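You operate a simulated robot arm through the tools that you are given. There is no shell and no other tool. Be economical: measure what you need, move in short steps, check, and stop when the job is done.

The job below is to be done with a simulated robot arm. You get a single attempt, and the scene is never put back.

TASK
Measure the bush beside the height gauge with the bench caliper and box it under the lid showing its size.
Fine: park the caliper jaw open again; all three lids on at the end.

The check looks at the end state, three seconds after you hand in, the way a careful person would. Anything else that was tipped, shoved, dropped, spilled or broken makes it a failure. A push-on lid holds only when it is set on centred and level and pressed home; a screw cap is set on level and turned clockwise until tight.

THE ROBOT
A 7-joint arm with a two-finger parallel gripper, fixed in place. Base frame: the origin is at the foot of the arm, x ahead of it, y to its left, z up; the work surface is at about z = 0.8. Units: m, degrees, N and s.
With the tool pointing down near the work surface it reaches from about 0.36 to 0.78 m from the base axis. Its first joint turns from -166.0 to 166.0 degrees. Payload 3.91 kg.
The TCP is the grasp point between the finger pads, 0.03 m short of the fingertips. In the tool frame z runs along the fingers and y along their closing line. Largest opening 0.11 m; finger width 0.02, thickness 0.01; the body of the gripper, 0.048 by 0.112 m, starts 0.055 m behind the TCP.
Orientation is that of the tool frame in the base frame, as a unit quaternion [w, x, y, z]. With the fingers straight down and closing along the base's y, the tool's x points along the base's -x, its y along +y and its z along -z.

THE INTERFACE
- The arm moves only by the tool step_arm. Its argument "moves" is a list of rows, each an object (a shift or turn left out is 0, a gripper value left out holds the last) with "grip": the gripper command, from -1 (fully open) to 1 (shut), values between in proportion; "linear": the shift along the tool's x, y, z in m, a list of three; "angular": the turn, a rotation vector about the tool's x, y, z in degrees, a list of three. In form: [{"grip": grip, "linear": [dx, dy, dz], "angular": [rx, ry, rz]}, ...]. A call has 1 to 8 rows; each row shifts and turns the commanded pose from where the row before left it, along the tool's axes as they then stand. Each row takes 0.2 s and may step no farther than 0.05 m and 8.6 degrees from the row before; otherwise, or with a gripper value out of range, the whole call is refused. Where a pose cannot be reached the arm comes as near as it can. A force on the tool above 50 N (or 10 N above the force at the start of the call, whichever is more), or a blocked arm, ends the call early, and 0.2 s more pass. The fingers move at their own pace (about 0.153 m/s each) and stop on an object; they squeeze with about 44 N. The grip force told is the motor's: it shows also when the fingers shut on nothing. Time passes only in rows, and 0.2 s behind the last, so rows that do not move let the fingers close. The reply holds the time, the measured pose of the TCP, the force on the tool along the base axes, the opening and the grip force, in the units named above and with some noise.
- Cameras (640 x 400 px; columns grow to the right, rows downward): "scene" is fixed at [0.2189, -0.4995, 1.3861]; the picture's right is [0.74, -0.67, 0.00], its down [-0.50, -0.54, -0.68] and it looks along [0.46, 0.50, -0.74] (base axes); focal length 290 px, centre (320, 200). "wrist" rides on the gripper at [0.077, 0.007, -0.114] in the tool frame; the picture's right is [-0.09, 1.00, 0.00], its down [-0.80, -0.07, -0.59] and it looks along [-0.59, -0.05, 0.80] (tool axes); focal length 270 px, centre (320, 200). There is no depth. A picture from a camera that has moved, and an enlarged one, comes with that camera's place and axes in the base frame and with its lens.
- get_image(camera): a new picture of that camera. It takes no simulated time.
- raise_lower(by): slides the trunk up (or, below 0, down) by that many m; the arm rides with it, the base frame stays. It gives what a move gives, with no picture.
- enlarge(camera, box): a new picture of the part [left, top, right, bottom] of that camera's present view, enlarged. It takes no simulated time.
- hand_in(): hands the job in; it is judged then, once.

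Work in short steps. Places have to be worked out from the pictures, the camera data and where the tool is seen: move nearer, look again, correct. Check each grasp and each placing, and mend what went wrong. You have 120 turns and 64 pictures in all, those below and enlarged ones among them. Open the gripper and draw the arm clear of the work before you hand the job in, unless the task says otherwise; then end with one line.

The tools are called after "Emit:" as name(argument=value, ...) on one line, values as JSON. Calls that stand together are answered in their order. step_arm: Moves the arm, as the interface text tells. Its arguments: {"type":"object","properties":{"moves":{"type":"array","items":{"type":"object","properties":{"grip":{"type":"number"},"linear":{"type":"array","items":{"type":"number"}},"angular":{"type":"array","items":{"type":"number"}}}}}},"required":["moves"]} The other tools are called the same way: raise_lower (by) slides the trunk up or down; get_image (camera) takes a picture; enlarge (camera, box) takes an enlarged picture of a part of a camera's view; hand_in () hands the job in.

At the start:

```text
clock: 0.0
tool_pos: [0.4113, 0.0097, 1.1074]
ee_rot: [0.0, 0.0, 1.0, 0.001]
ft_force: [-0.9, -0.3, -0.1]
gripper_width: 0.1099
grip_force: 0.1
trunk travel left (down, up): [-0.5, 0.11]
```

scene: 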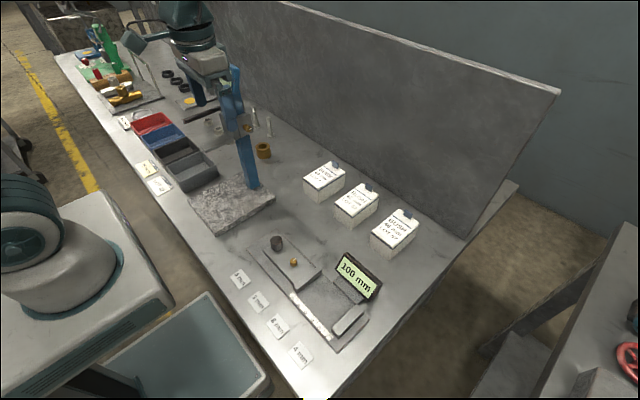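
wrist: 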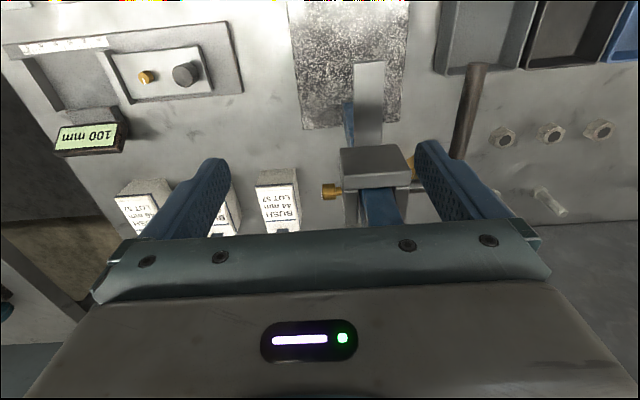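

The scene shows a caliper reading 100 mm, three lidded boxes, a height gauge and a bush next to it. I'll enlarge the important parts.

Emit:
enlarge(camera="scene", box=[220, 220, 400, 370])

Emit:
enlarge(camera="scene", box=[290, 145, 430, 265])

Emit:
enlarge(camera="scene", box=[160, 60, 300, 240])

```text
2.67 times, centred on (310, 295) of scene
camera zoom: at [0.2189, -0.4995, 1.3861], right [0.74, -0.67, 0.0], down [-0.5, -0.54, -0.68], along [0.46, 0.5, -0.74], focal length 772 px, centre (347, -53)
```

zoom: 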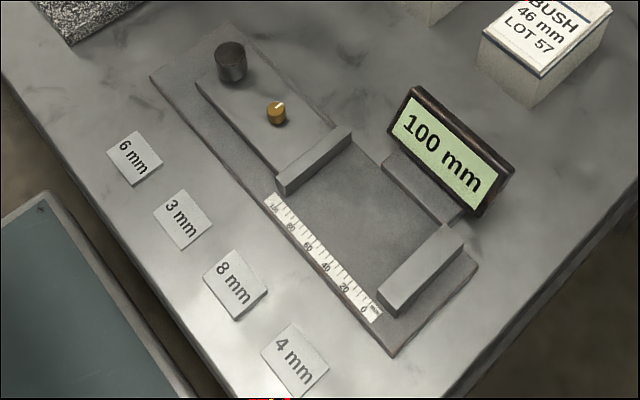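

```text
3.33 times, centred on (360, 205) of scene
camera zoom: at [0.2189, -0.4995, 1.3861], right [0.74, -0.67, 0.0], down [-0.5, -0.54, -0.68], along [0.46, 0.5, -0.74], focal length 965 px, centre (187, 183)
```

zoom: 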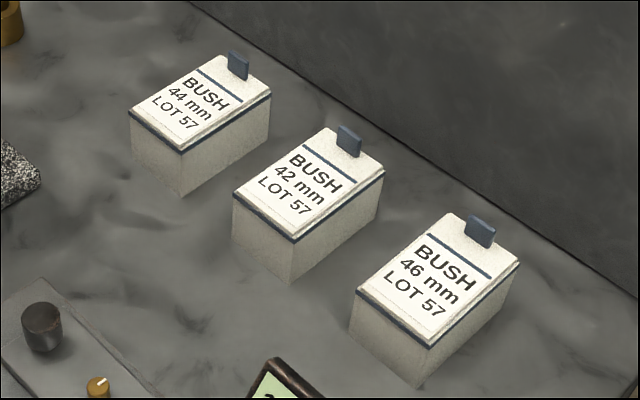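

```text
2.22 times, centred on (230, 150) of scene
camera zoom: at [0.2189, -0.4995, 1.3861], right [0.74, -0.67, 0.0], down [-0.5, -0.54, -0.68], along [0.46, 0.5, -0.74], focal length 644 px, centre (520, 311)
```

zoom: 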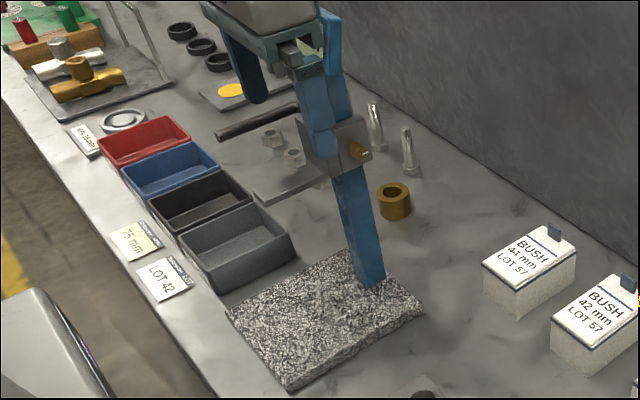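

The bush is the brass ring near (0.58, 0.16), behind the gauge. The caliper slides along y at x≈0.39. I'll raise the trunk for clearance over the gauge column, then look around.

Emit:
raise_lower(by=0.1)

Emit:
get_image(camera="scene")

```text
clock: 1.3
tool_pos: [0.4121, 0.0106, 1.2075]
ee_rot: [0.001, 0.0, 1.0, -0.001]
ft_force: [-0.5, -0.2, -0.4]
gripper_width: 0.11
grip_force: 0.0
trunk travel left (down, up): [-0.6, 0.01]
```

```text
58 pictures are left
```

scene: 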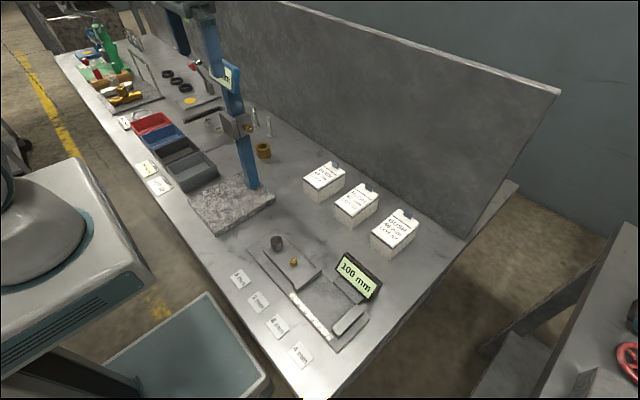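

I need to find the column's top, so I'll enlarge that part.

Emit:
enlarge(camera="scene", box=[150, 0, 300, 170])

Emit:
get_image(camera="wrist")

```text
2.35 times, centred on (225, 85) of scene
camera zoom: at [0.2189, -0.4995, 1.3861], right [0.74, -0.67, 0.0], down [-0.5, -0.54, -0.68], along [0.46, 0.5, -0.74], focal length 682 px, centre (544, 471)
```

zoom: 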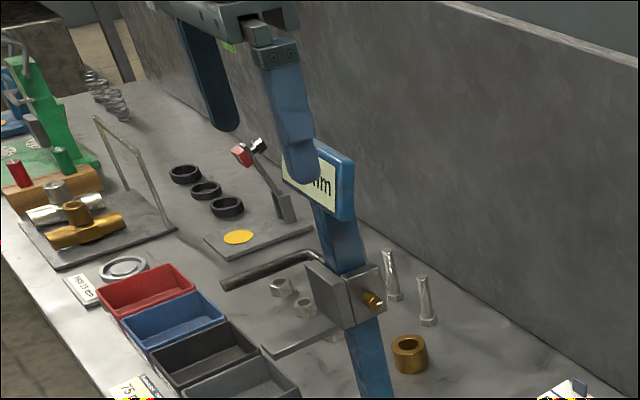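

```text
56 pictures are left
camera wrist: at [0.3353, 0.0164, 1.322], right [0.09, 1.0, 0.0], down [0.8, -0.07, 0.59], along [0.59, -0.05, -0.8], focal length 270 px, centre (320, 200)
```

wrist: 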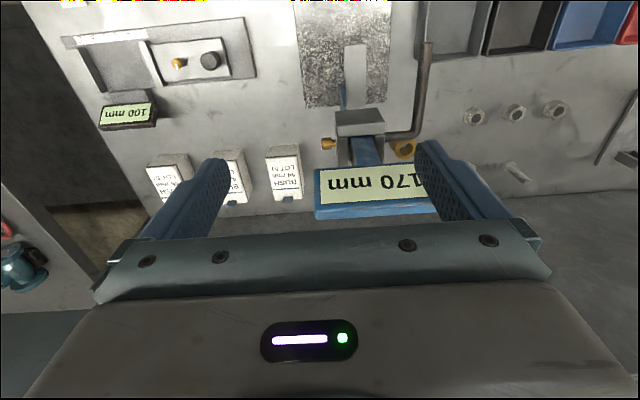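

The gauge's display reaches z≈1.16, with a hook rod near (0.38–0.46, 0.11, 1.03). I go up first, then sideways to y≈0.16 and forward over the bush.

Emit:
step_arm(moves=[{"grip": -1, "linear": [0, 0, -0.045]}, {"linear": [0, 0, -0.035]}, {"linear": [0, 0.05, 0]}, {"linear": [0, 0.05, 0]}, {"linear": [0, 0.049, 0]}, {"linear": [-0.045, 0, 0]}, {"linear": [-0.045, 0, 0]}])

Emit:
get_image(camera="wrist")

```text
clock: 2.9
tool_pos: [0.4999, 0.1569, 1.2871]
ee_rot: [-0.001, -0.001, 1.0, 0.0]
ft_force: [0.4, 0.7, 0.5]
gripper_width: 0.1102
grip_force: 0.1
trunk travel left (down, up): [-0.6, 0.01]
```

```text
55 pictures are left
camera wrist: at [0.4247, 0.1643, 1.4026], right [0.09, 1.0, 0.0], down [0.8, -0.07, 0.59], along [0.59, -0.05, -0.81], focal length 270 px, centre (320, 200)
```

wrist: 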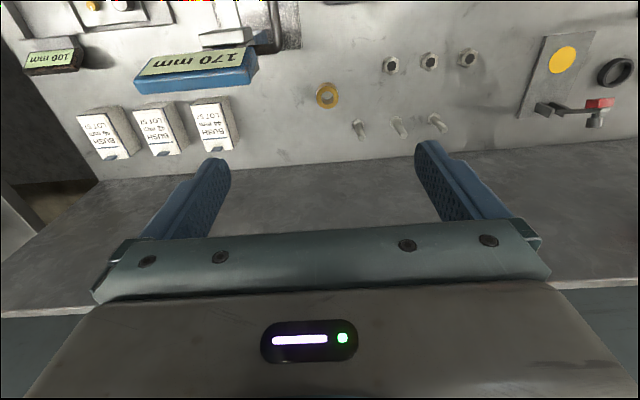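

The bush top centre lies near (0.577, 0.166). I rotate the tool +90° about its axis so the fingers close along x (camera on the +y side).

Emit:
step_arm(moves=[{"linear": [-0.045, 0, 0], "angular": [0, 0, 0]}, {"linear": [-0.03, 0.008, 0]}, {"angular": [0, 0, 8.5]}, {"angular": [0, 0, 8.5]}, {"angular": [0, 0, 8.5]}, {"angular": [0, 0, 8.5]}, {"angular": [0, 0, 8.5]}, {"angular": [0, 0, 8.5]}])

Emit:
step_arm(moves=[{"angular": [0, 0, 8.5]}, {"angular": [0, 0, 8.5]}, {"angular": [0, 0, 8.5]}, {"angular": [0, 0, 8.5]}, {"angular": [0, 0, 5]}, {"linear": [0, 0, 0.05]}, {"linear": [0, 0, 0.05]}, {"linear": [0, 0, 0.05]}])

Emit:
get_image(camera="wrist")

Emit:
get_image(camera="scene")

```text
clock: 4.7
tool_pos: [0.5762, 0.167, 1.2873]
ee_rot: [0.0, 0.432, 0.902, 0.0]
ft_force: [-0.5, 0.6, 0.3]
gripper_width: 0.1097
grip_force: 0.0
trunk travel left (down, up): [-0.6, 0.01]
```

```text
clock: 6.5
tool_pos: [0.5768, 0.1665, 1.1362]
ee_rot: [0.0, 0.707, 0.707, -0.001]
ft_force: [-0.3, -0.2, -0.4]
gripper_width: 0.1103
grip_force: 0.0
trunk travel left (down, up): [-0.6, 0.01]
```

```text
54 pictures are left
camera wrist: at [0.5838, 0.2434, 1.2505], right [1.0, -0.09, 0.0], down [-0.07, -0.8, 0.59], along [-0.05, -0.59, -0.8], focal length 270 px, centre (320, 200)
```

wrist: 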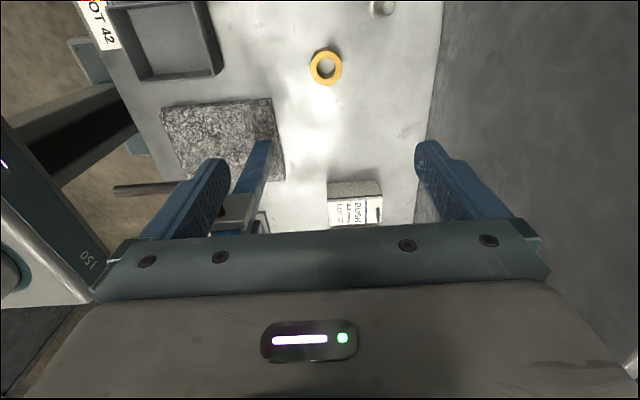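

```text
53 pictures are left
```

scene: 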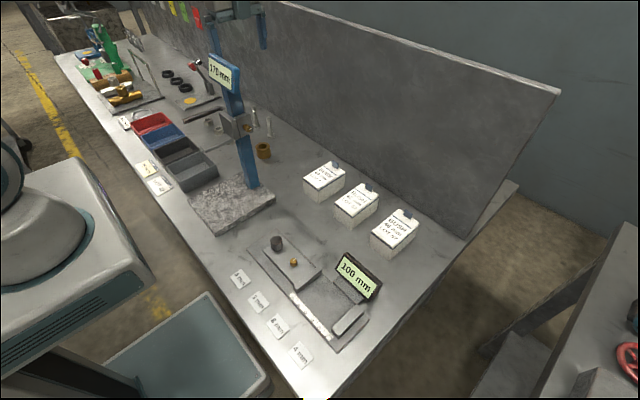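

The bush is at about (0.583, 0.169). I shift slightly and descend to TCP z≈0.97 before looking again.

Emit:
step_arm(moves=[{"linear": [0.003, 0.006, 0.04]}, {"linear": [0, 0, 0.04]}, {"linear": [0, 0, 0.04]}, {"linear": [0, 0, 0.045]}])

Emit:
get_image(camera="wrist")

Emit:
get_image(camera="scene")

```text
clock: 7.5
tool_pos: [0.5844, 0.1693, 0.9715]
ee_rot: [0.0, 0.707, 0.707, 0.0]
ft_force: [0.6, 0.5, 0.3]
gripper_width: 0.11
grip_force: 0.0
trunk travel left (down, up): [-0.6, 0.01]
```

```text
52 pictures are left
camera wrist: at [0.5912, 0.247, 1.0851], right [1.0, -0.09, 0.0], down [-0.07, -0.8, 0.59], along [-0.05, -0.59, -0.8], focal length 270 px, centre (320, 200)
```

wrist: 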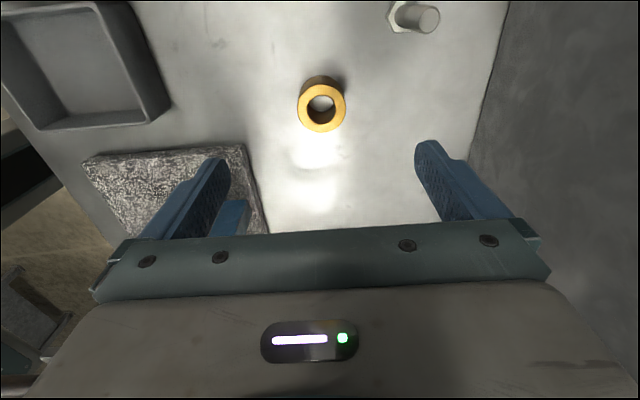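

```text
51 pictures are left
```

scene: 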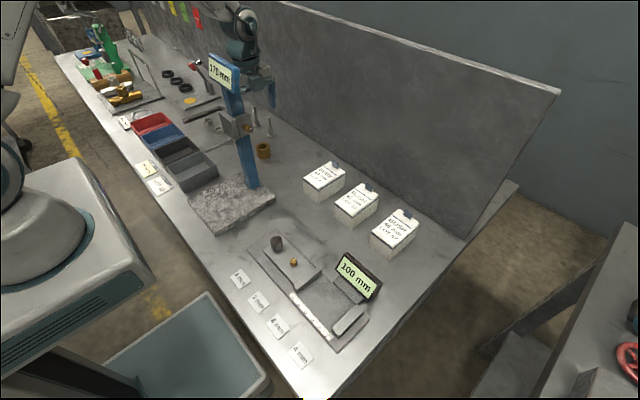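

The bush is at (0.586, 0.169), top ≈0.838, OD ≈44 mm. I descend to TCP z≈0.843 and grip.

Emit:
step_arm(moves=[{"linear": [0.0, 0.0015, 0.04]}, {"linear": [0, 0, 0.04]}, {"linear": [0, 0, 0.03]}, {"linear": [0, 0, 0.0185]}])

Emit:
get_image(camera="wrist")

```text
clock: 8.5
tool_pos: [0.5855, 0.1703, 0.8422]
ee_rot: [0.0, 0.706, 0.708, 0.0]
ft_force: [0.1, -0.9, 0.0]
gripper_width: 0.1099
grip_force: 0.1
trunk travel left (down, up): [-0.6, 0.01]
```

```text
50 pictures are left
camera wrist: at [0.5925, 0.2473, 0.957], right [1.0, -0.09, 0.0], down [-0.07, -0.8, 0.59], along [-0.05, -0.59, -0.8], focal length 270 px, centre (320, 200)
```

wrist: 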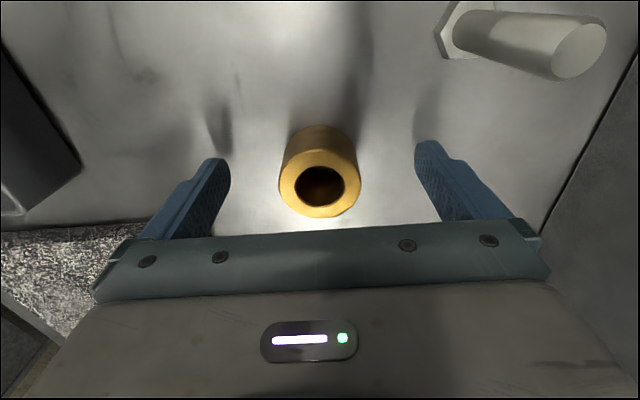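

The bush is centred between the fingers; close on it.

Emit:
step_arm(moves=[{"grip": 0}, {"grip": 1}, {"grip": 1}, {"grip": 1}])

```text
clock: 9.5
tool_pos: [0.5844, 0.1693, 0.8423]
ee_rot: [-0.001, 0.707, 0.707, -0.001]
ft_force: [0.0, -1.0, -0.3]
gripper_width: 0.0447
grip_force: 43.5
trunk travel left (down, up): [-0.6, 0.01]
```

Gripped (about 44.7 mm). I lift straight up, high above the gauge.

Emit:
step_arm(moves=[{"linear": [0, 0, -0.03]}, {"linear": [0, 0, -0.05]}, {"linear": [0, 0, -0.05]}, {"linear": [0, 0, -0.05]}, {"linear": [0, 0, -0.05]}, {"linear": [0, 0, -0.05]}, {"linear": [0, 0, -0.05]}, {"linear": [0, 0, -0.05]}])

Emit:
step_arm(moves=[{"linear": [0, 0, -0.05]}, {"linear": [-0.05, 0, 0]}, {"linear": [-0.05, 0, 0]}, {"linear": [-0.05, 0, 0]}, {"linear": [-0.05, 0, 0]}, {"linear": [-0.05, 0, 0]}, {"linear": [-0.05, 0, 0]}, {"linear": [-0.05, 0, 0]}])

Emit:
get_image(camera="wrist")

```text
clock: 11.3
tool_pos: [0.5813, 0.169, 1.2252]
ee_rot: [-0.001, 0.707, 0.707, -0.001]
ft_force: [0.5, -0.2, -2.0]
gripper_width: 0.0448
grip_force: 44.6
trunk travel left (down, up): [-0.6, 0.01]
```

```text
clock: 13.1
tool_pos: [0.5846, -0.184, 1.2742]
ee_rot: [-0.001, 0.707, 0.707, 0.0]
ft_force: [0.6, -0.7, -1.9]
gripper_width: 0.0449
grip_force: 44.1
trunk travel left (down, up): [-0.6, 0.01]
```

```text
49 pictures are left
camera wrist: at [0.5927, -0.1072, 1.3886], right [1.0, -0.09, 0.0], down [-0.07, -0.8, 0.59], along [-0.05, -0.59, -0.81], focal length 270 px, centre (320, 200)
```

wrist: 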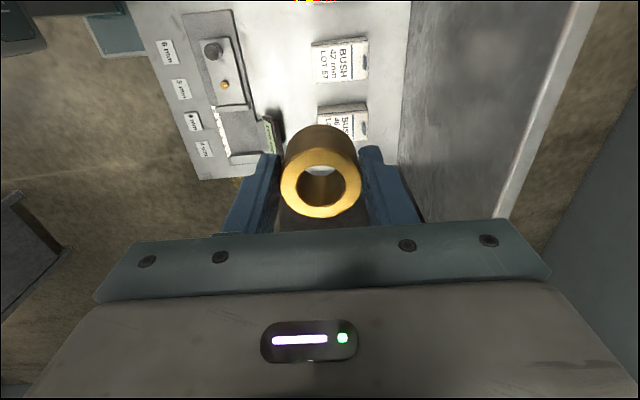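

Now over to above the caliper bed, moving -x, then down a bit to look.

Emit:
step_arm(moves=[{"linear": [0, -0.05, 0]}, {"linear": [0, -0.05, 0]}, {"linear": [0, -0.05, 0]}, {"linear": [-0.03, -0.035, 0]}, {"linear": [-0.03, 0, 0.03]}, {"linear": [0, 0, 0.05]}, {"linear": [0, 0, 0.05]}, {"linear": [0, 0, 0.04]}])

Emit:
get_image(camera="wrist")

Emit:
get_image(camera="scene")

```text
clock: 14.9
tool_pos: [0.3987, -0.2409, 1.1019]
ee_rot: [0.001, 0.707, 0.707, -0.001]
ft_force: [0.1, -0.1, -1.8]
gripper_width: 0.045
grip_force: 43.9
trunk travel left (down, up): [-0.6, 0.01]
```

```text
48 pictures are left
camera wrist: at [0.4065, -0.1635, 1.217], right [1.0, -0.09, 0.0], down [-0.07, -0.8, 0.59], along [-0.05, -0.59, -0.8], focal length 270 px, centre (320, 200)
```

wrist: 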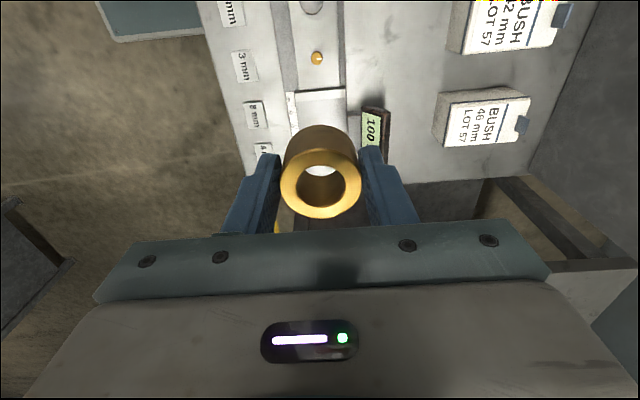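

```text
47 pictures are left
```

scene: 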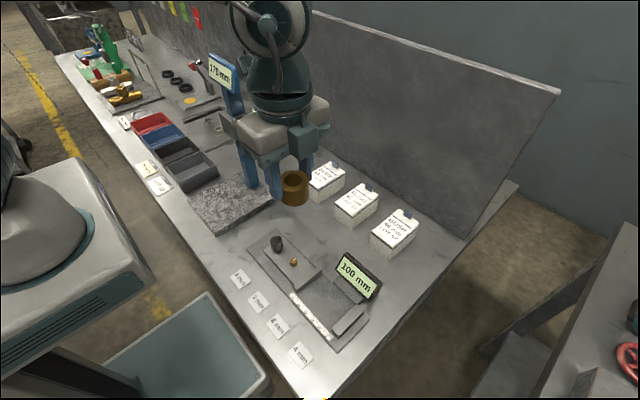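

Jaws: moving face y≈-0.272, fixed face y≈-0.373, centre x≈0.396. I move above (0.396, -0.346), lower to z≈0.93, and look.

Emit:
step_arm(moves=[{"linear": [-0.05, -0.003, 0]}, {"linear": [-0.05, 0, 0]}, {"linear": [-0.005, 0, 0.05]}, {"linear": [0, 0, 0.05]}, {"linear": [0, 0, 0.05]}, {"linear": [0, 0, 0.02]}])

Emit:
get_image(camera="wrist")

Emit:
enlarge(camera="scene", box=[220, 200, 420, 370])

```text
refused: row 3 steps farther than a row can; nothing moved
```

```text
46 pictures are left
camera wrist: at [0.4065, -0.1635, 1.217], right [1.0, -0.09, 0.0], down [-0.07, -0.8, 0.59], along [-0.05, -0.59, -0.8], focal length 270 px, centre (320, 200)
```

wrist: 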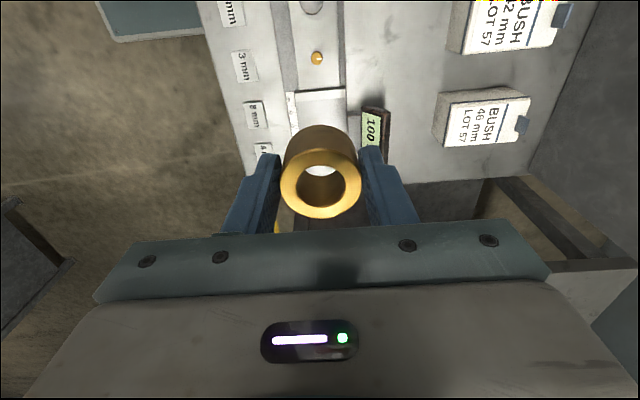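

```text
2.35 times, centred on (320, 285) of scene
camera zoom: at [0.2189, -0.4995, 1.3861], right [0.74, -0.67, 0.0], down [-0.5, -0.54, -0.68], along [0.46, 0.5, -0.74], focal length 682 px, centre (320, 0)
```

zoom: 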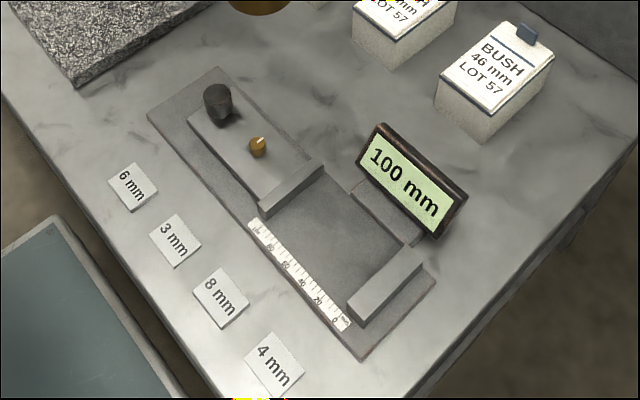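

One row was slightly too long; I resend it split up.

Emit:
step_arm(moves=[{"linear": [-0.05, 0, 0]}, {"linear": [-0.05, 0, 0]}, {"linear": [-0.005, -0.003, 0]}, {"linear": [0, 0, 0.05]}, {"linear": [0, 0, 0.05]}, {"linear": [0, 0, 0.05]}, {"linear": [0, 0, 0.02]}])

Emit:
get_image(camera="wrist")

Emit:
enlarge(camera="scene", box=[220, 200, 420, 370])

```text
clock: 16.5
tool_pos: [0.3975, -0.3435, 0.9343]
ee_rot: [0.0, 0.707, 0.707, 0.0]
ft_force: [0.6, 1.2, -1.7]
gripper_width: 0.045
grip_force: 43.9
trunk travel left (down, up): [-0.6, 0.01]
```

```text
44 pictures are left
camera wrist: at [0.4042, -0.2666, 1.0479], right [1.0, -0.09, 0.0], down [-0.07, -0.8, 0.59], along [-0.05, -0.59, -0.8], focal length 270 px, centre (320, 200)
```

wrist: 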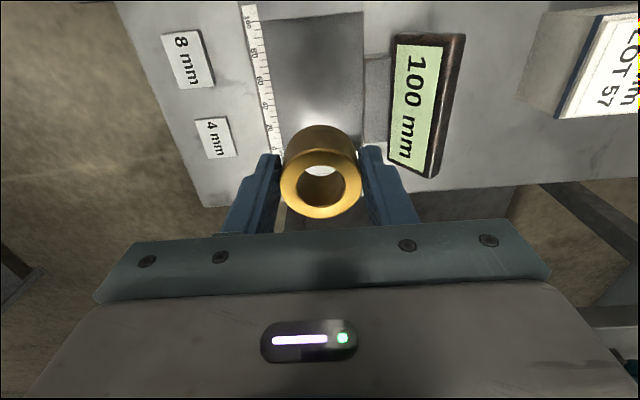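

```text
2.35 times, centred on (320, 285) of scene
camera zoom: at [0.2189, -0.4995, 1.3861], right [0.74, -0.67, 0.0], down [-0.5, -0.54, -0.68], along [0.46, 0.5, -0.74], focal length 682 px, centre (320, 0)
```

zoom: 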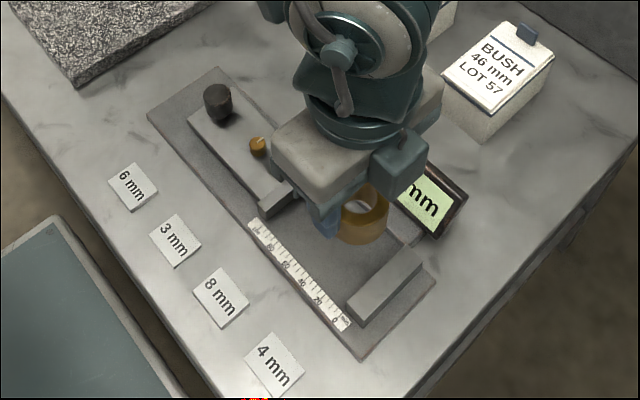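

The bush hangs over the gap with the display clear (x≥0.455, top ≈0.876). I descend toward the bed with small final steps.

Emit:
step_arm(moves=[{"linear": [-0.003, 0, 0.03]}, {"linear": [0, 0, 0.03]}, {"linear": [0, 0, 0.01]}, {"linear": [0, 0, 0.004]}])

Emit:
enlarge(camera="scene", box=[260, 220, 410, 350])

```text
clock: 17.4
tool_pos: [0.3985, -0.349, 0.8692]
ee_rot: [0.007, 0.707, 0.707, 0.0]
ft_force: [-3.5, 5.5, 28.1]
gripper_width: 0.045
grip_force: 43.8
trunk travel left (down, up): [-0.6, 0.01]
stopped in row 4: the force on the tool passed its limit (the readings are from after the stop); the commanded pose is now the measured one
```

```text
3.08 times, centred on (335, 285) of scene
camera zoom: at [0.2189, -0.4995, 1.3861], right [0.74, -0.67, 0.0], down [-0.5, -0.54, -0.68], along [0.46, 0.5, -0.74], focal length 891 px, centre (274, -62)
```

zoom: 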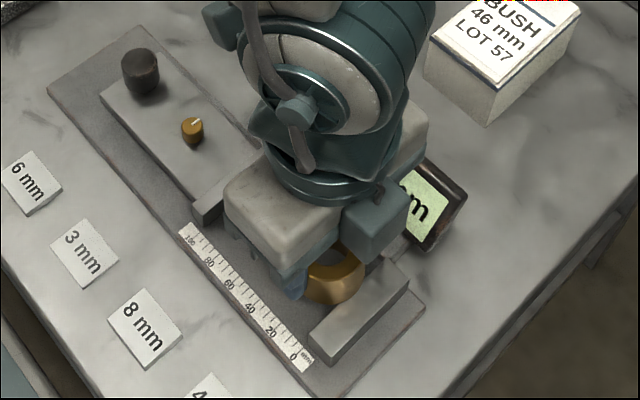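

Contact came at TCP z≈0.869, i.e. bush bottom ≈0.827. I check with the wrist camera whether that's the bed.

Emit:
get_image(camera="wrist")

Emit:
enlarge(camera="scene", box=[310, 270, 370, 330])

```text
41 pictures are left
camera wrist: at [0.4049, -0.2715, 0.9839], right [1.0, -0.09, 0.01], down [-0.08, -0.8, 0.6], along [-0.04, -0.6, -0.8], focal length 270 px, centre (320, 200)
```

wrist: 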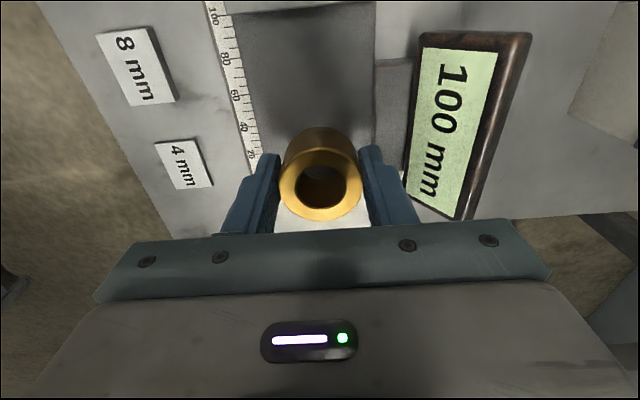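

```text
6.67 times, centred on (340, 300) of scene
camera zoom: at [0.2189, -0.4995, 1.3861], right [0.74, -0.67, 0.0], down [-0.5, -0.54, -0.68], along [0.46, 0.5, -0.74], focal length 1931 px, centre (187, -467)
```

zoom: 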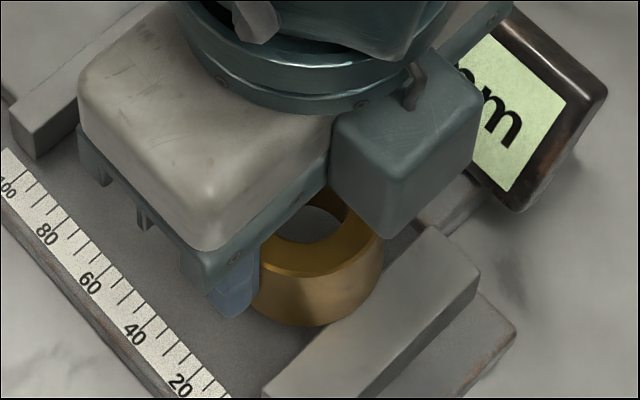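

To rule out resting on the jaw's edge, I lift slightly, shift +y 8 mm and lower again.

Emit:
step_arm(moves=[{"linear": [0, 0, -0.008]}, {"linear": [0.008, -0.002, 0]}, {"linear": [0, 0, 0.003]}, {"linear": [0, 0, 0.003]}, {"linear": [0, 0, 0.003]}])

Emit:
step_arm(moves=[{"linear": [0, 0, 0.003]}, {"linear": [0, 0, 0.003]}])

```text
clock: 18.6
tool_pos: [0.3977, -0.3414, 0.865]
ee_rot: [0.005, 0.707, 0.707, 0.0]
ft_force: [-0.3, 0.7, -2.1]
gripper_width: 0.0452
grip_force: 43.4
trunk travel left (down, up): [-0.6, 0.01]
```

```text
clock: 19.2
tool_pos: [0.3975, -0.3426, 0.8586]
ee_rot: [0.004, 0.707, 0.707, 0.0]
ft_force: [0.4, -0.5, -2.4]
gripper_width: 0.0451
grip_force: 43.7
trunk travel left (down, up): [-0.6, 0.01]
```

That was the jaw edge; now there's free descent. I correct the small tilt and continue down in small steps.

Emit:
step_arm(moves=[{"angular": [0.32, 0.32, 0]}, {"linear": [0, 0, 0.003]}, {"linear": [0, 0, 0.003]}, {"linear": [0, 0, 0.003]}])

```text
clock: 20.2
tool_pos: [0.3965, -0.3429, 0.8521]
ee_rot: [0.002, 0.707, 0.707, 0.001]
ft_force: [-0.1, 1.5, 18.3]
gripper_width: 0.0449
grip_force: 43.7
trunk travel left (down, up): [-0.6, 0.01]
```

Bed contact at bush bottom ≈0.81. I release a little and rise straight up.

Emit:
step_arm(moves=[{"linear": [0, 0, -0.001]}, {"grip": -0.1}, {"grip": -0.1}, {"linear": [0, 0, -0.02]}, {"linear": [0, 0, -0.04]}, {"linear": [0, 0, -0.05]}, {"linear": [0, 0, -0.05]}, {"linear": [0.05, 0, 0]}])

Emit:
step_arm(moves=[{"linear": [0.05, 0, 0]}, {"linear": [0.05, 0, 0]}, {"linear": [0.05, 0, 0]}])

Emit:
get_image(camera="wrist")

Emit:
enlarge(camera="scene", box=[240, 220, 390, 350])

```text
clock: 22.0
tool_pos: [0.3962, -0.2922, 1.0106]
ee_rot: [0.0, 0.707, 0.708, 0.0]
ft_force: [-0.3, -0.8, -0.4]
gripper_width: 0.0607
grip_force: 0.1
trunk travel left (down, up): [-0.6, 0.01]
```

```text
clock: 22.8
tool_pos: [0.3974, -0.1422, 1.0118]
ee_rot: [0.0, 0.707, 0.708, -0.001]
ft_force: [0.4, 0.7, -0.3]
gripper_width: 0.0605
grip_force: 0.1
trunk travel left (down, up): [-0.6, 0.01]
```

```text
39 pictures are left
camera wrist: at [0.4047, -0.0643, 1.1273], right [1.0, -0.09, 0.0], down [-0.07, -0.8, 0.59], along [-0.05, -0.59, -0.8], focal length 270 px, centre (320, 200)
```

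wrist: 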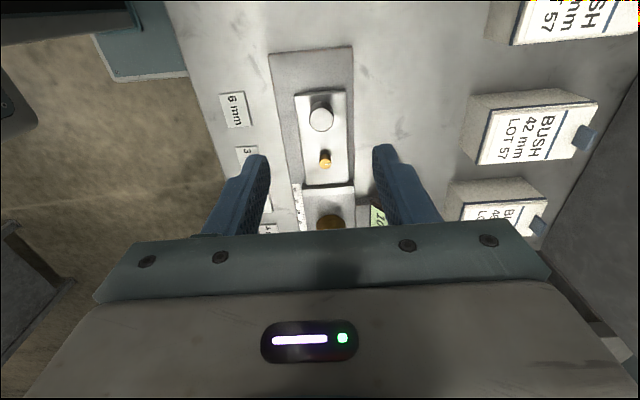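

```text
3.08 times, centred on (315, 285) of scene
camera zoom: at [0.2189, -0.4995, 1.3861], right [0.74, -0.67, 0.0], down [-0.5, -0.54, -0.68], along [0.46, 0.5, -0.74], focal length 891 px, centre (335, -62)
```

zoom: 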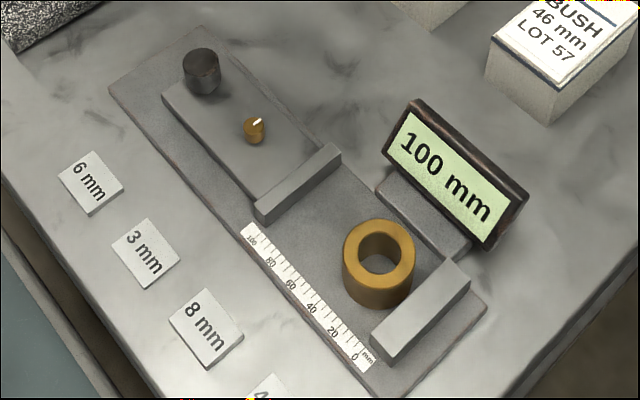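

The bush sits cleanly between the jaws. The dark knob is at about (0.398, -0.162), top ≈0.855; I align above it and descend to grip it.

Emit:
step_arm(moves=[{"linear": [-0.02, 0.001, 0.03]}, {"linear": [0, 0, 0.04]}, {"linear": [0, 0, 0.03]}])

Emit:
get_image(camera="wrist")

```text
clock: 23.6
tool_pos: [0.3976, -0.1616, 0.9109]
ee_rot: [0.0, 0.707, 0.707, 0.001]
ft_force: [-0.6, 0.4, 0.7]
gripper_width: 0.0605
grip_force: 0.0
trunk travel left (down, up): [-0.6, 0.01]
```

```text
37 pictures are left
camera wrist: at [0.4062, -0.0848, 1.0253], right [1.0, -0.09, 0.0], down [-0.07, -0.8, 0.59], along [-0.05, -0.59, -0.8], focal length 270 px, centre (320, 200)
```

wrist: 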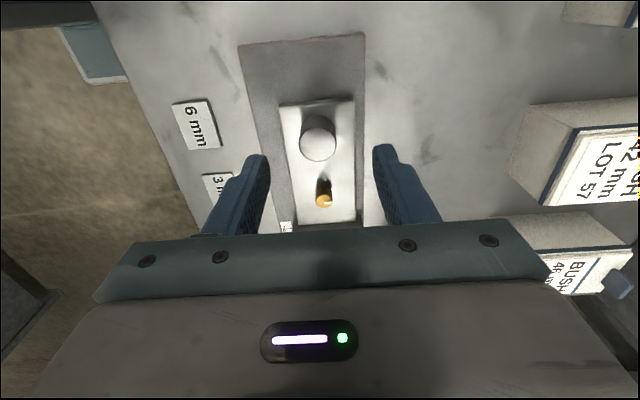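

Well aligned. Descend to z≈0.866 and close on the knob.

Emit:
step_arm(moves=[{"linear": [0, 0.001, 0.025]}, {"linear": [0, 0, 0.015]}, {"linear": [0, 0, 0.006]}, {"grip": 0.3}, {"grip": 1}, {"grip": 1}])

Emit:
get_image(camera="wrist")

```text
clock: 25.0
tool_pos: [0.3968, -0.1621, 0.8644]
ee_rot: [-0.002, 0.709, 0.706, 0.0]
ft_force: [-15.9, 0.6, -7.4]
gripper_width: 0.0256
grip_force: 44.9
trunk travel left (down, up): [-0.6, 0.01]
```

```text
36 pictures are left
camera wrist: at [0.4048, -0.0854, 0.9796], right [1.0, -0.09, 0.0], down [-0.07, -0.8, 0.59], along [-0.06, -0.59, -0.81], focal length 270 px, centre (320, 200)
```

wrist: 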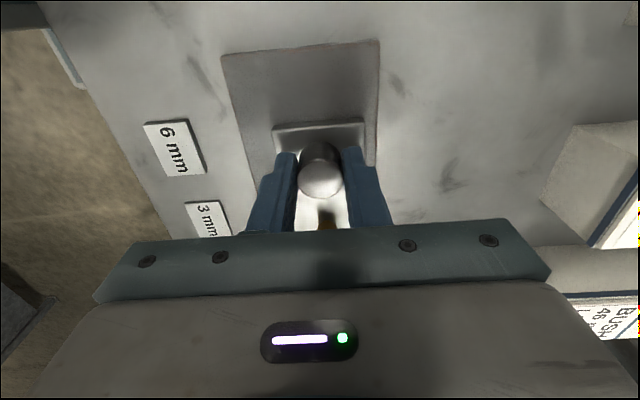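

The knob is gripped with a sideways load of 16 N; I shift 2 mm to relax it and then try a small slide toward -y.

Emit:
step_arm(moves=[{"linear": [0, -0.0015, 0]}, {"linear": [-0.004, 0, 0]}, {"linear": [-0.004, 0, 0]}])

Emit:
enlarge(camera="scene", box=[240, 200, 400, 350])

```text
clock: 25.8
tool_pos: [0.398, -0.172, 0.8654]
ee_rot: [0.0, 0.708, 0.707, 0.0]
ft_force: [-13.7, -4.2, -19.0]
gripper_width: 0.0253
grip_force: 45.2
trunk travel left (down, up): [-0.6, 0.01]
```

```text
2.67 times, centred on (320, 275) of scene
camera zoom: at [0.2189, -0.4995, 1.3861], right [0.74, -0.67, 0.0], down [-0.5, -0.54, -0.68], along [0.46, 0.5, -0.74], focal length 772 px, centre (320, 0)
```

zoom: 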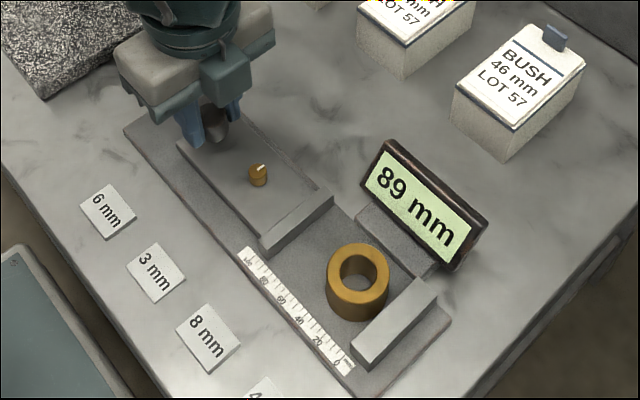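

It slides freely (display 89). I continue about 36 mm.

Emit:
step_arm(moves=[{"linear": [-0.009, 0, 0.001]}, {"linear": [-0.009, -0.001, 0]}, {"linear": [-0.009, 0, 0]}, {"linear": [-0.006, 0, 0]}])

Emit:
step_arm(moves=[{"linear": [-0.003, 0, 0]}, {"linear": [-0.003, 0, 0]}, {"linear": [-0.003, 0, 0]}])

Emit:
enlarge(camera="scene", box=[240, 200, 400, 350])

```text
clock: 26.8
tool_pos: [0.3967, -0.2039, 0.8642]
ee_rot: [0.001, 0.707, 0.707, 0.0]
ft_force: [-4.2, -3.5, 3.2]
gripper_width: 0.0255
grip_force: 45.1
trunk travel left (down, up): [-0.6, 0.01]
```

```text
clock: 27.6
tool_pos: [0.3966, -0.2123, 0.8634]
ee_rot: [0.0, 0.706, 0.708, 0.0]
ft_force: [0.3, -2.2, -0.5]
gripper_width: 0.0257
grip_force: 45.6
trunk travel left (down, up): [-0.6, 0.01]
```

```text
2.67 times, centred on (320, 275) of scene
camera zoom: at [0.2189, -0.4995, 1.3861], right [0.74, -0.67, 0.0], down [-0.5, -0.54, -0.68], along [0.46, 0.5, -0.74], focal length 772 px, centre (320, 0)
```

zoom: 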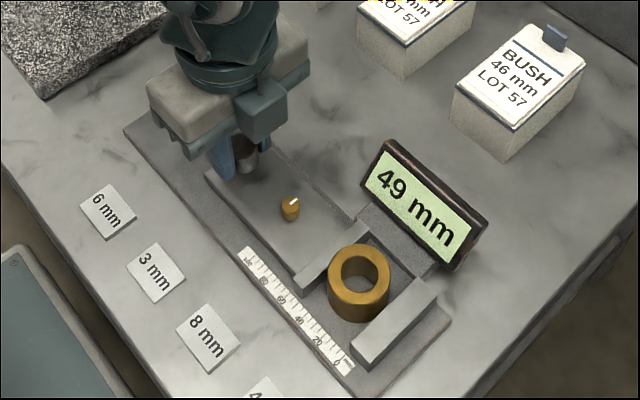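

Reading 49 with the bush between the jaws. I continue in 1.5 mm steps until the force rises.

Emit:
step_arm(moves=[{"linear": [-0.0015, 0, 0]}, {"linear": [-0.0015, 0, 0]}])

Emit:
step_arm(moves=[{"linear": [-0.0015, 0, 0]}, {"linear": [-0.0015, 0, 0]}, {}])

Emit:
enlarge(camera="scene", box=[280, 230, 380, 330])

```text
clock: 28.2
tool_pos: [0.3972, -0.2166, 0.8643]
ee_rot: [0.001, 0.706, 0.708, 0.0]
ft_force: [0.4, -1.9, 2.6]
gripper_width: 0.0252
grip_force: 45.2
trunk travel left (down, up): [-0.6, 0.01]
```

```text
clock: 29.0
tool_pos: [0.3975, -0.2159, 0.8641]
ee_rot: [-0.001, 0.707, 0.708, 0.0]
ft_force: [2.9, 11.3, 2.6]
gripper_width: 0.0256
grip_force: 45.0
trunk travel left (down, up): [-0.6, 0.01]
```

```text
4.00 times, centred on (330, 280) of scene
camera zoom: at [0.2189, -0.4995, 1.3861], right [0.74, -0.67, 0.0], down [-0.5, -0.54, -0.68], along [0.46, 0.5, -0.74], focal length 1158 px, centre (280, -120)
```

zoom: 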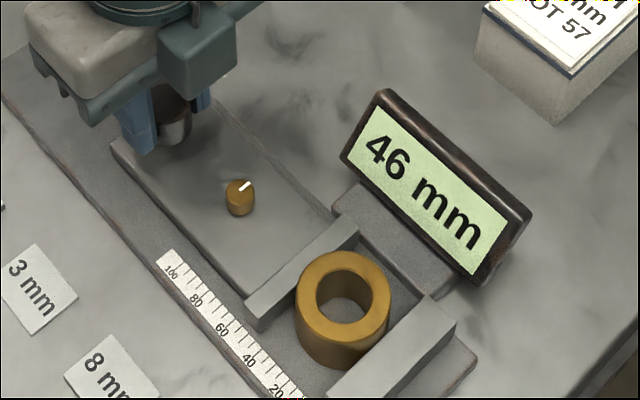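

Reads 46 with 11 N. I press a bit more to make sure both jaws really contact.

Emit:
step_arm(moves=[{"linear": [-0.0015, 0, 0]}, {"linear": [-0.0015, 0, 0]}, {}])

Emit:
enlarge(camera="scene", box=[310, 250, 380, 320])

```text
clock: 29.8
tool_pos: [0.3973, -0.2148, 0.8647]
ee_rot: [-0.002, 0.706, 0.708, 0.001]
ft_force: [6.3, 33.7, 5.4]
gripper_width: 0.0256
grip_force: 45.5
trunk travel left (down, up): [-0.6, 0.01]
```

```text
5.71 times, centred on (345, 285) of scene
camera zoom: at [0.2189, -0.4995, 1.3861], right [0.74, -0.67, 0.0], down [-0.5, -0.54, -0.68], along [0.46, 0.5, -0.74], focal length 1655 px, centre (177, -286)
```

zoom: 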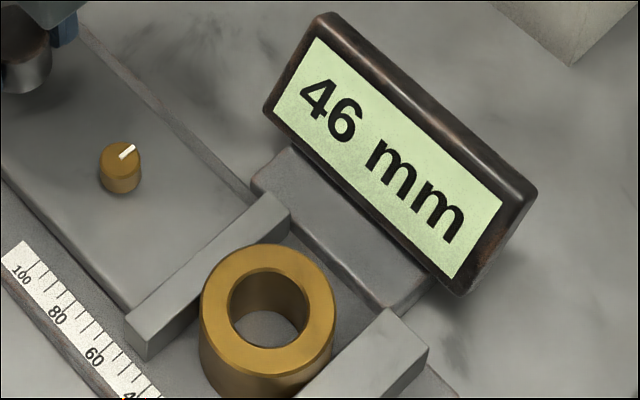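

Firm contact, still 46. The gripper had read about 44.8, so I cross-check against the caliper's ruler.

Emit:
enlarge(camera="scene", box=[305, 280, 355, 340])

```text
6.67 times, centred on (330, 310) of scene
camera zoom: at [0.2189, -0.4995, 1.3861], right [0.74, -0.67, 0.0], down [-0.5, -0.54, -0.68], along [0.46, 0.5, -0.74], focal length 1931 px, centre (253, -533)
```

zoom: 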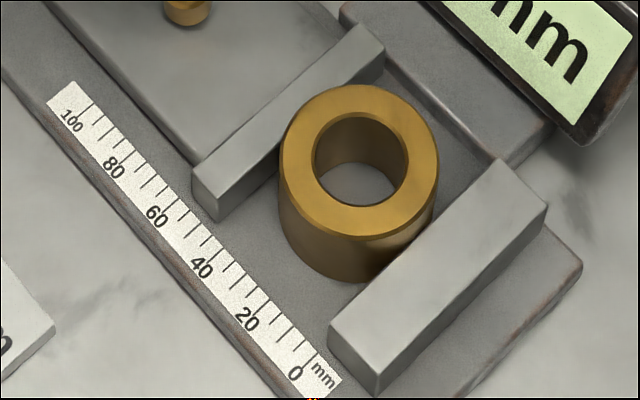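

The ruler is roughly consistent with 46–48. The gripper discrepancy bothers me, so I'll also check the caliper's zero after the bush is out. First slide the jaw back open.

Emit:
step_arm(moves=[{"linear": [0.005, 0, 0]}, {"linear": [0.01, 0, 0]}, {"linear": [0.01, 0, 0]}, {"linear": [0.01, 0, 0]}, {"linear": [0.01, 0, 0]}, {"linear": [0.01, 0, 0]}, {"linear": [0.002, 0, 0]}])

Emit:
enlarge(camera="scene", box=[240, 200, 400, 350])

```text
clock: 31.4
tool_pos: [0.3964, -0.1613, 0.8638]
ee_rot: [0.0, 0.706, 0.708, 0.001]
ft_force: [6.1, 4.3, 1.3]
gripper_width: 0.0255
grip_force: 45.5
trunk travel left (down, up): [-0.6, 0.01]
```

```text
2.67 times, centred on (320, 275) of scene
camera zoom: at [0.2189, -0.4995, 1.3861], right [0.74, -0.67, 0.0], down [-0.5, -0.54, -0.68], along [0.46, 0.5, -0.74], focal length 772 px, centre (320, 0)
```

zoom: 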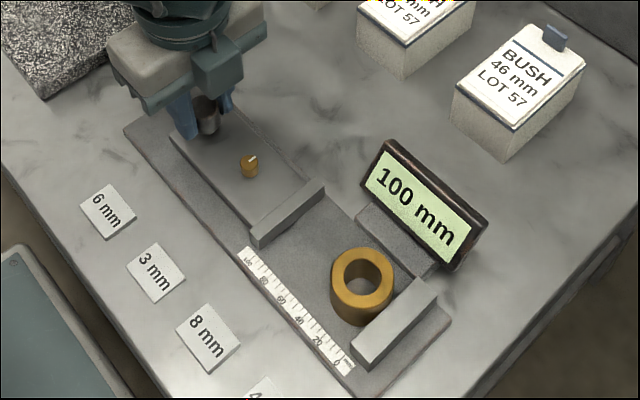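

Jaw is back at 100. I let go of the knob, rise, and go over to the bush.

Emit:
step_arm(moves=[{"grip": -0.3}, {"grip": -0.3}, {"linear": [0, 0, -0.03]}, {"linear": [0, 0, -0.05]}, {"linear": [0, 0, -0.02]}, {"linear": [-0.05, 0, 0]}, {"linear": [-0.05, 0, 0]}, {"linear": [-0.05, 0, 0]}])

Emit:
get_image(camera="wrist")

```text
clock: 33.2
tool_pos: [0.3934, -0.3171, 0.9659]
ee_rot: [0.0, 0.708, 0.707, 0.001]
ft_force: [-0.4, -1.4, 0.2]
gripper_width: 0.0716
grip_force: 0.0
trunk travel left (down, up): [-0.6, 0.01]
```

```text
29 pictures are left
camera wrist: at [0.4014, -0.24, 1.08], right [1.0, -0.09, 0.0], down [-0.07, -0.8, 0.59], along [-0.05, -0.59, -0.81], focal length 270 px, centre (320, 200)
```

wrist: 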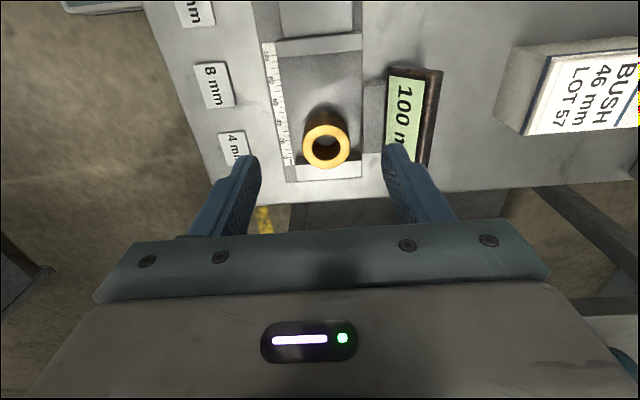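

The bush is at (0.398, -0.3486). I narrow the opening to 60 mm, align, descend and grip.

Emit:
step_arm(moves=[{"grip": -0.09, "linear": [-0.0315, 0.0045, 0]}, {"linear": [0, 0, 0.04]}, {"linear": [0, 0, 0.04]}, {"linear": [0, 0, 0.025]}, {"linear": [0, 0, 0.008]}, {"grip": 1}, {"grip": 1}, {"grip": 1}])

Emit:
step_arm(moves=[{}])

```text
clock: 35.0
tool_pos: [0.4009, -0.3461, 0.8526]
ee_rot: [-0.001, 0.707, 0.708, 0.001]
ft_force: [-0.4, -0.7, 0.1]
gripper_width: 0.0453
grip_force: 44.0
trunk travel left (down, up): [-0.6, 0.01]
```

```text
clock: 35.4
tool_pos: [0.4005, -0.3453, 0.8512]
ee_rot: [0.0, 0.707, 0.707, 0.001]
ft_force: [0.1, 0.6, 0.6]
gripper_width: 0.0451
grip_force: 44.4
trunk travel left (down, up): [-0.6, 0.01]
```

Gripped. I lift and set the bush aside on clear bench at about (0.49, -0.14) so I can check the caliper's zero.

Emit:
step_arm(moves=[{"linear": [0, 0, -0.03]}, {"linear": [0, 0, -0.05]}, {"linear": [0, 0, -0.04]}, {"linear": [0.05, 0, 0]}, {"linear": [0.05, 0, 0]}, {"linear": [0.05, 0, 0]}, {"linear": [0.035, 0.03, 0]}, {"linear": [0.022, 0.04, 0]}])

Emit:
step_arm(moves=[{"linear": [0, 0.02, 0]}, {"linear": [0, 0, 0.05]}, {"linear": [0, 0, 0.05]}, {"linear": [0, 0, 0.015]}, {"linear": [0, 0, 0.004]}])

Emit:
step_arm(moves=[{"linear": [0, 0, 0.003]}, {"linear": [0, 0, 0.003]}, {"linear": [0, 0, 0.003]}, {"linear": [0, 0, 0.003]}])

```text
clock: 37.2
tool_pos: [0.4737, -0.1374, 0.9722]
ee_rot: [-0.001, 0.707, 0.707, 0.0]
ft_force: [0.6, -0.2, -2.4]
gripper_width: 0.0451
grip_force: 44.6
trunk travel left (down, up): [-0.6, 0.01]
```

```text
clock: 38.4
tool_pos: [0.4898, -0.1367, 0.851]
ee_rot: [0.0, 0.707, 0.707, 0.0]
ft_force: [-1.5, 0.7, -1.7]
gripper_width: 0.0452
grip_force: 44.7
trunk travel left (down, up): [-0.6, 0.01]
```

```text
clock: 39.4
tool_pos: [0.4897, -0.1384, 0.8399]
ee_rot: [0.0, 0.707, 0.707, 0.0]
ft_force: [-0.2, 0.0, -1.7]
gripper_width: 0.0451
grip_force: 44.2
trunk travel left (down, up): [-0.6, 0.01]
```

No contact yet; continue in small steps.

Emit:
step_arm(moves=[{"linear": [0, 0, 0.0015]}, {"linear": [0, 0, 0.0015]}, {"linear": [0, 0, 0.0015]}])

```text
clock: 40.2
tool_pos: [0.4914, -0.1385, 0.8395]
ee_rot: [0.003, 0.706, 0.708, 0.002]
ft_force: [0.4, 2.1, 44.7]
gripper_width: 0.0454
grip_force: 44.3
trunk travel left (down, up): [-0.6, 0.01]
```

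Contact. I ease off, release, rise, and return to the knob to close the empty caliper.

Emit:
step_arm(moves=[{"linear": [0, 0, -0.0035]}, {"grip": -0.2}, {"grip": -0.2}, {"linear": [0, 0, -0.04]}, {"linear": [0, 0, -0.05]}, {"linear": [-0.01, -0.045, 0]}, {"linear": [-0.013, -0.047, 0]}])

Emit:
get_image(camera="wrist")

```text
clock: 41.8
tool_pos: [0.3995, -0.161, 0.9284]
ee_rot: [0.0, 0.707, 0.707, 0.001]
ft_force: [0.0, -0.8, 0.0]
gripper_width: 0.0661
grip_force: 0.2
trunk travel left (down, up): [-0.6, 0.01]
```

```text
28 pictures are left
camera wrist: at [0.4066, -0.0839, 1.0426], right [1.0, -0.09, 0.0], down [-0.07, -0.8, 0.59], along [-0.05, -0.59, -0.8], focal length 270 px, centre (320, 200)
```

wrist: 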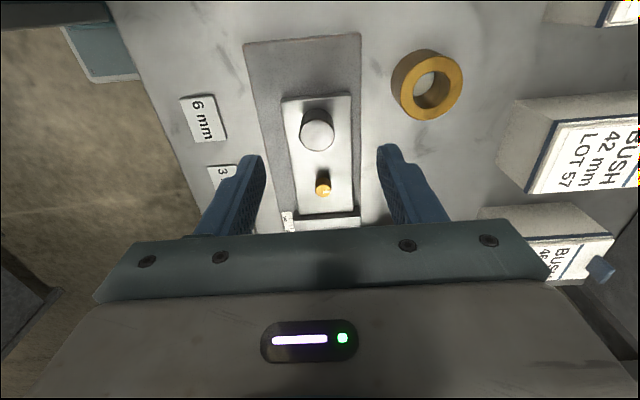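

The bush stands safely aside. I descend on the knob and slide the empty jaw shut.

Emit:
step_arm(moves=[{"linear": [0, -0.002, 0.03]}, {"linear": [0, 0, 0.025]}, {"linear": [0, 0, 0.008]}, {"grip": 0.4}, {"grip": 1}, {"grip": 1}])

Emit:
step_arm(moves=[{"linear": [-0.01, 0, 0]}, {"linear": [-0.014, 0, 0]}, {"linear": [-0.014, 0, 0]}, {"linear": [-0.014, 0, 0]}, {"linear": [-0.014, 0, 0]}, {"linear": [-0.014, 0, 0]}, {"linear": [-0.012, 0, 0]}])

Emit:
step_arm(moves=[{"linear": [-0.003, 0, 0]}, {"linear": [-0.003, 0, 0]}, {"linear": [-0.003, 0, 0]}])

Emit:
enlarge(camera="scene", box=[250, 210, 400, 340])

```text
clock: 43.2
tool_pos: [0.398, -0.159, 0.8643]
ee_rot: [0.0, 0.707, 0.707, 0.0]
ft_force: [-3.6, -0.1, -4.7]
gripper_width: 0.0254
grip_force: 45.5
trunk travel left (down, up): [-0.6, 0.01]
```

```text
clock: 44.8
tool_pos: [0.3967, -0.2564, 0.8654]
ee_rot: [-0.001, 0.707, 0.707, 0.0]
ft_force: [-2.1, -3.1, -22.3]
gripper_width: 0.0256
grip_force: 44.6
trunk travel left (down, up): [-0.6, 0.01]
```

```text
clock: 45.6
tool_pos: [0.3967, -0.2608, 0.8652]
ee_rot: [-0.003, 0.706, 0.708, 0.001]
ft_force: [-7.4, 7.8, -30.4]
gripper_width: 0.0256
grip_force: 45.0
trunk travel left (down, up): [-0.6, 0.01]
```

```text
3.08 times, centred on (325, 275) of scene
camera zoom: at [0.2189, -0.4995, 1.3861], right [0.74, -0.67, 0.0], down [-0.5, -0.54, -0.68], along [0.46, 0.5, -0.74], focal length 891 px, centre (305, -31)
```

zoom: 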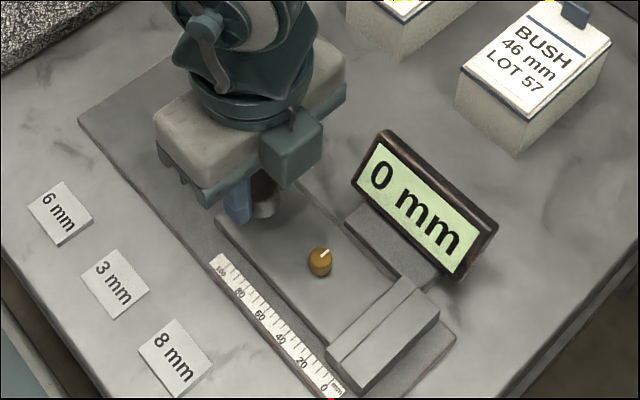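

Zero is true, so the bush is 46 mm. I slide the jaw back open and release the knob.

Emit:
step_arm(moves=[{"linear": [0.004, 0, 0]}, {"linear": [0.015, 0, 0]}, {"linear": [0.015, 0, 0]}, {"linear": [0.015, 0, 0]}, {"linear": [0.015, 0, 0]}, {"linear": [0.015, 0, 0]}, {"linear": [0.015, 0, 0]}, {"linear": [0.008, 0, 0]}])

Emit:
step_arm(moves=[{"grip": -0.1}, {"grip": -0.1}, {"linear": [0, 0, -0.03]}, {"linear": [0, 0, -0.05]}, {"linear": [0, 0, -0.05]}, {"linear": [0, 0.05, 0]}, {"linear": [-0.04, 0.03, 0]}])

Emit:
enlarge(camera="scene", box=[240, 140, 440, 320])

```text
clock: 47.4
tool_pos: [0.3964, -0.1602, 0.8667]
ee_rot: [-0.001, 0.706, 0.708, 0.0]
ft_force: [-6.4, -1.4, -32.5]
gripper_width: 0.0255
grip_force: 45.2
trunk travel left (down, up): [-0.6, 0.01]
```

```text
clock: 49.0
tool_pos: [0.4778, -0.2029, 0.9968]
ee_rot: [-0.002, 0.708, 0.706, 0.0]
ft_force: [0.6, 0.2, 0.4]
gripper_width: 0.0604
grip_force: 0.1
trunk travel left (down, up): [-0.6, 0.01]
```

```text
2.22 times, centred on (340, 230) of scene
camera zoom: at [0.2189, -0.4995, 1.3861], right [0.74, -0.67, 0.0], down [-0.5, -0.54, -0.68], along [0.46, 0.5, -0.74], focal length 644 px, centre (276, 133)
```

zoom: 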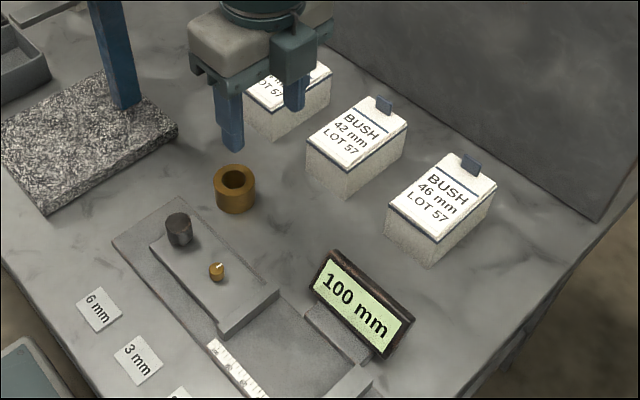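

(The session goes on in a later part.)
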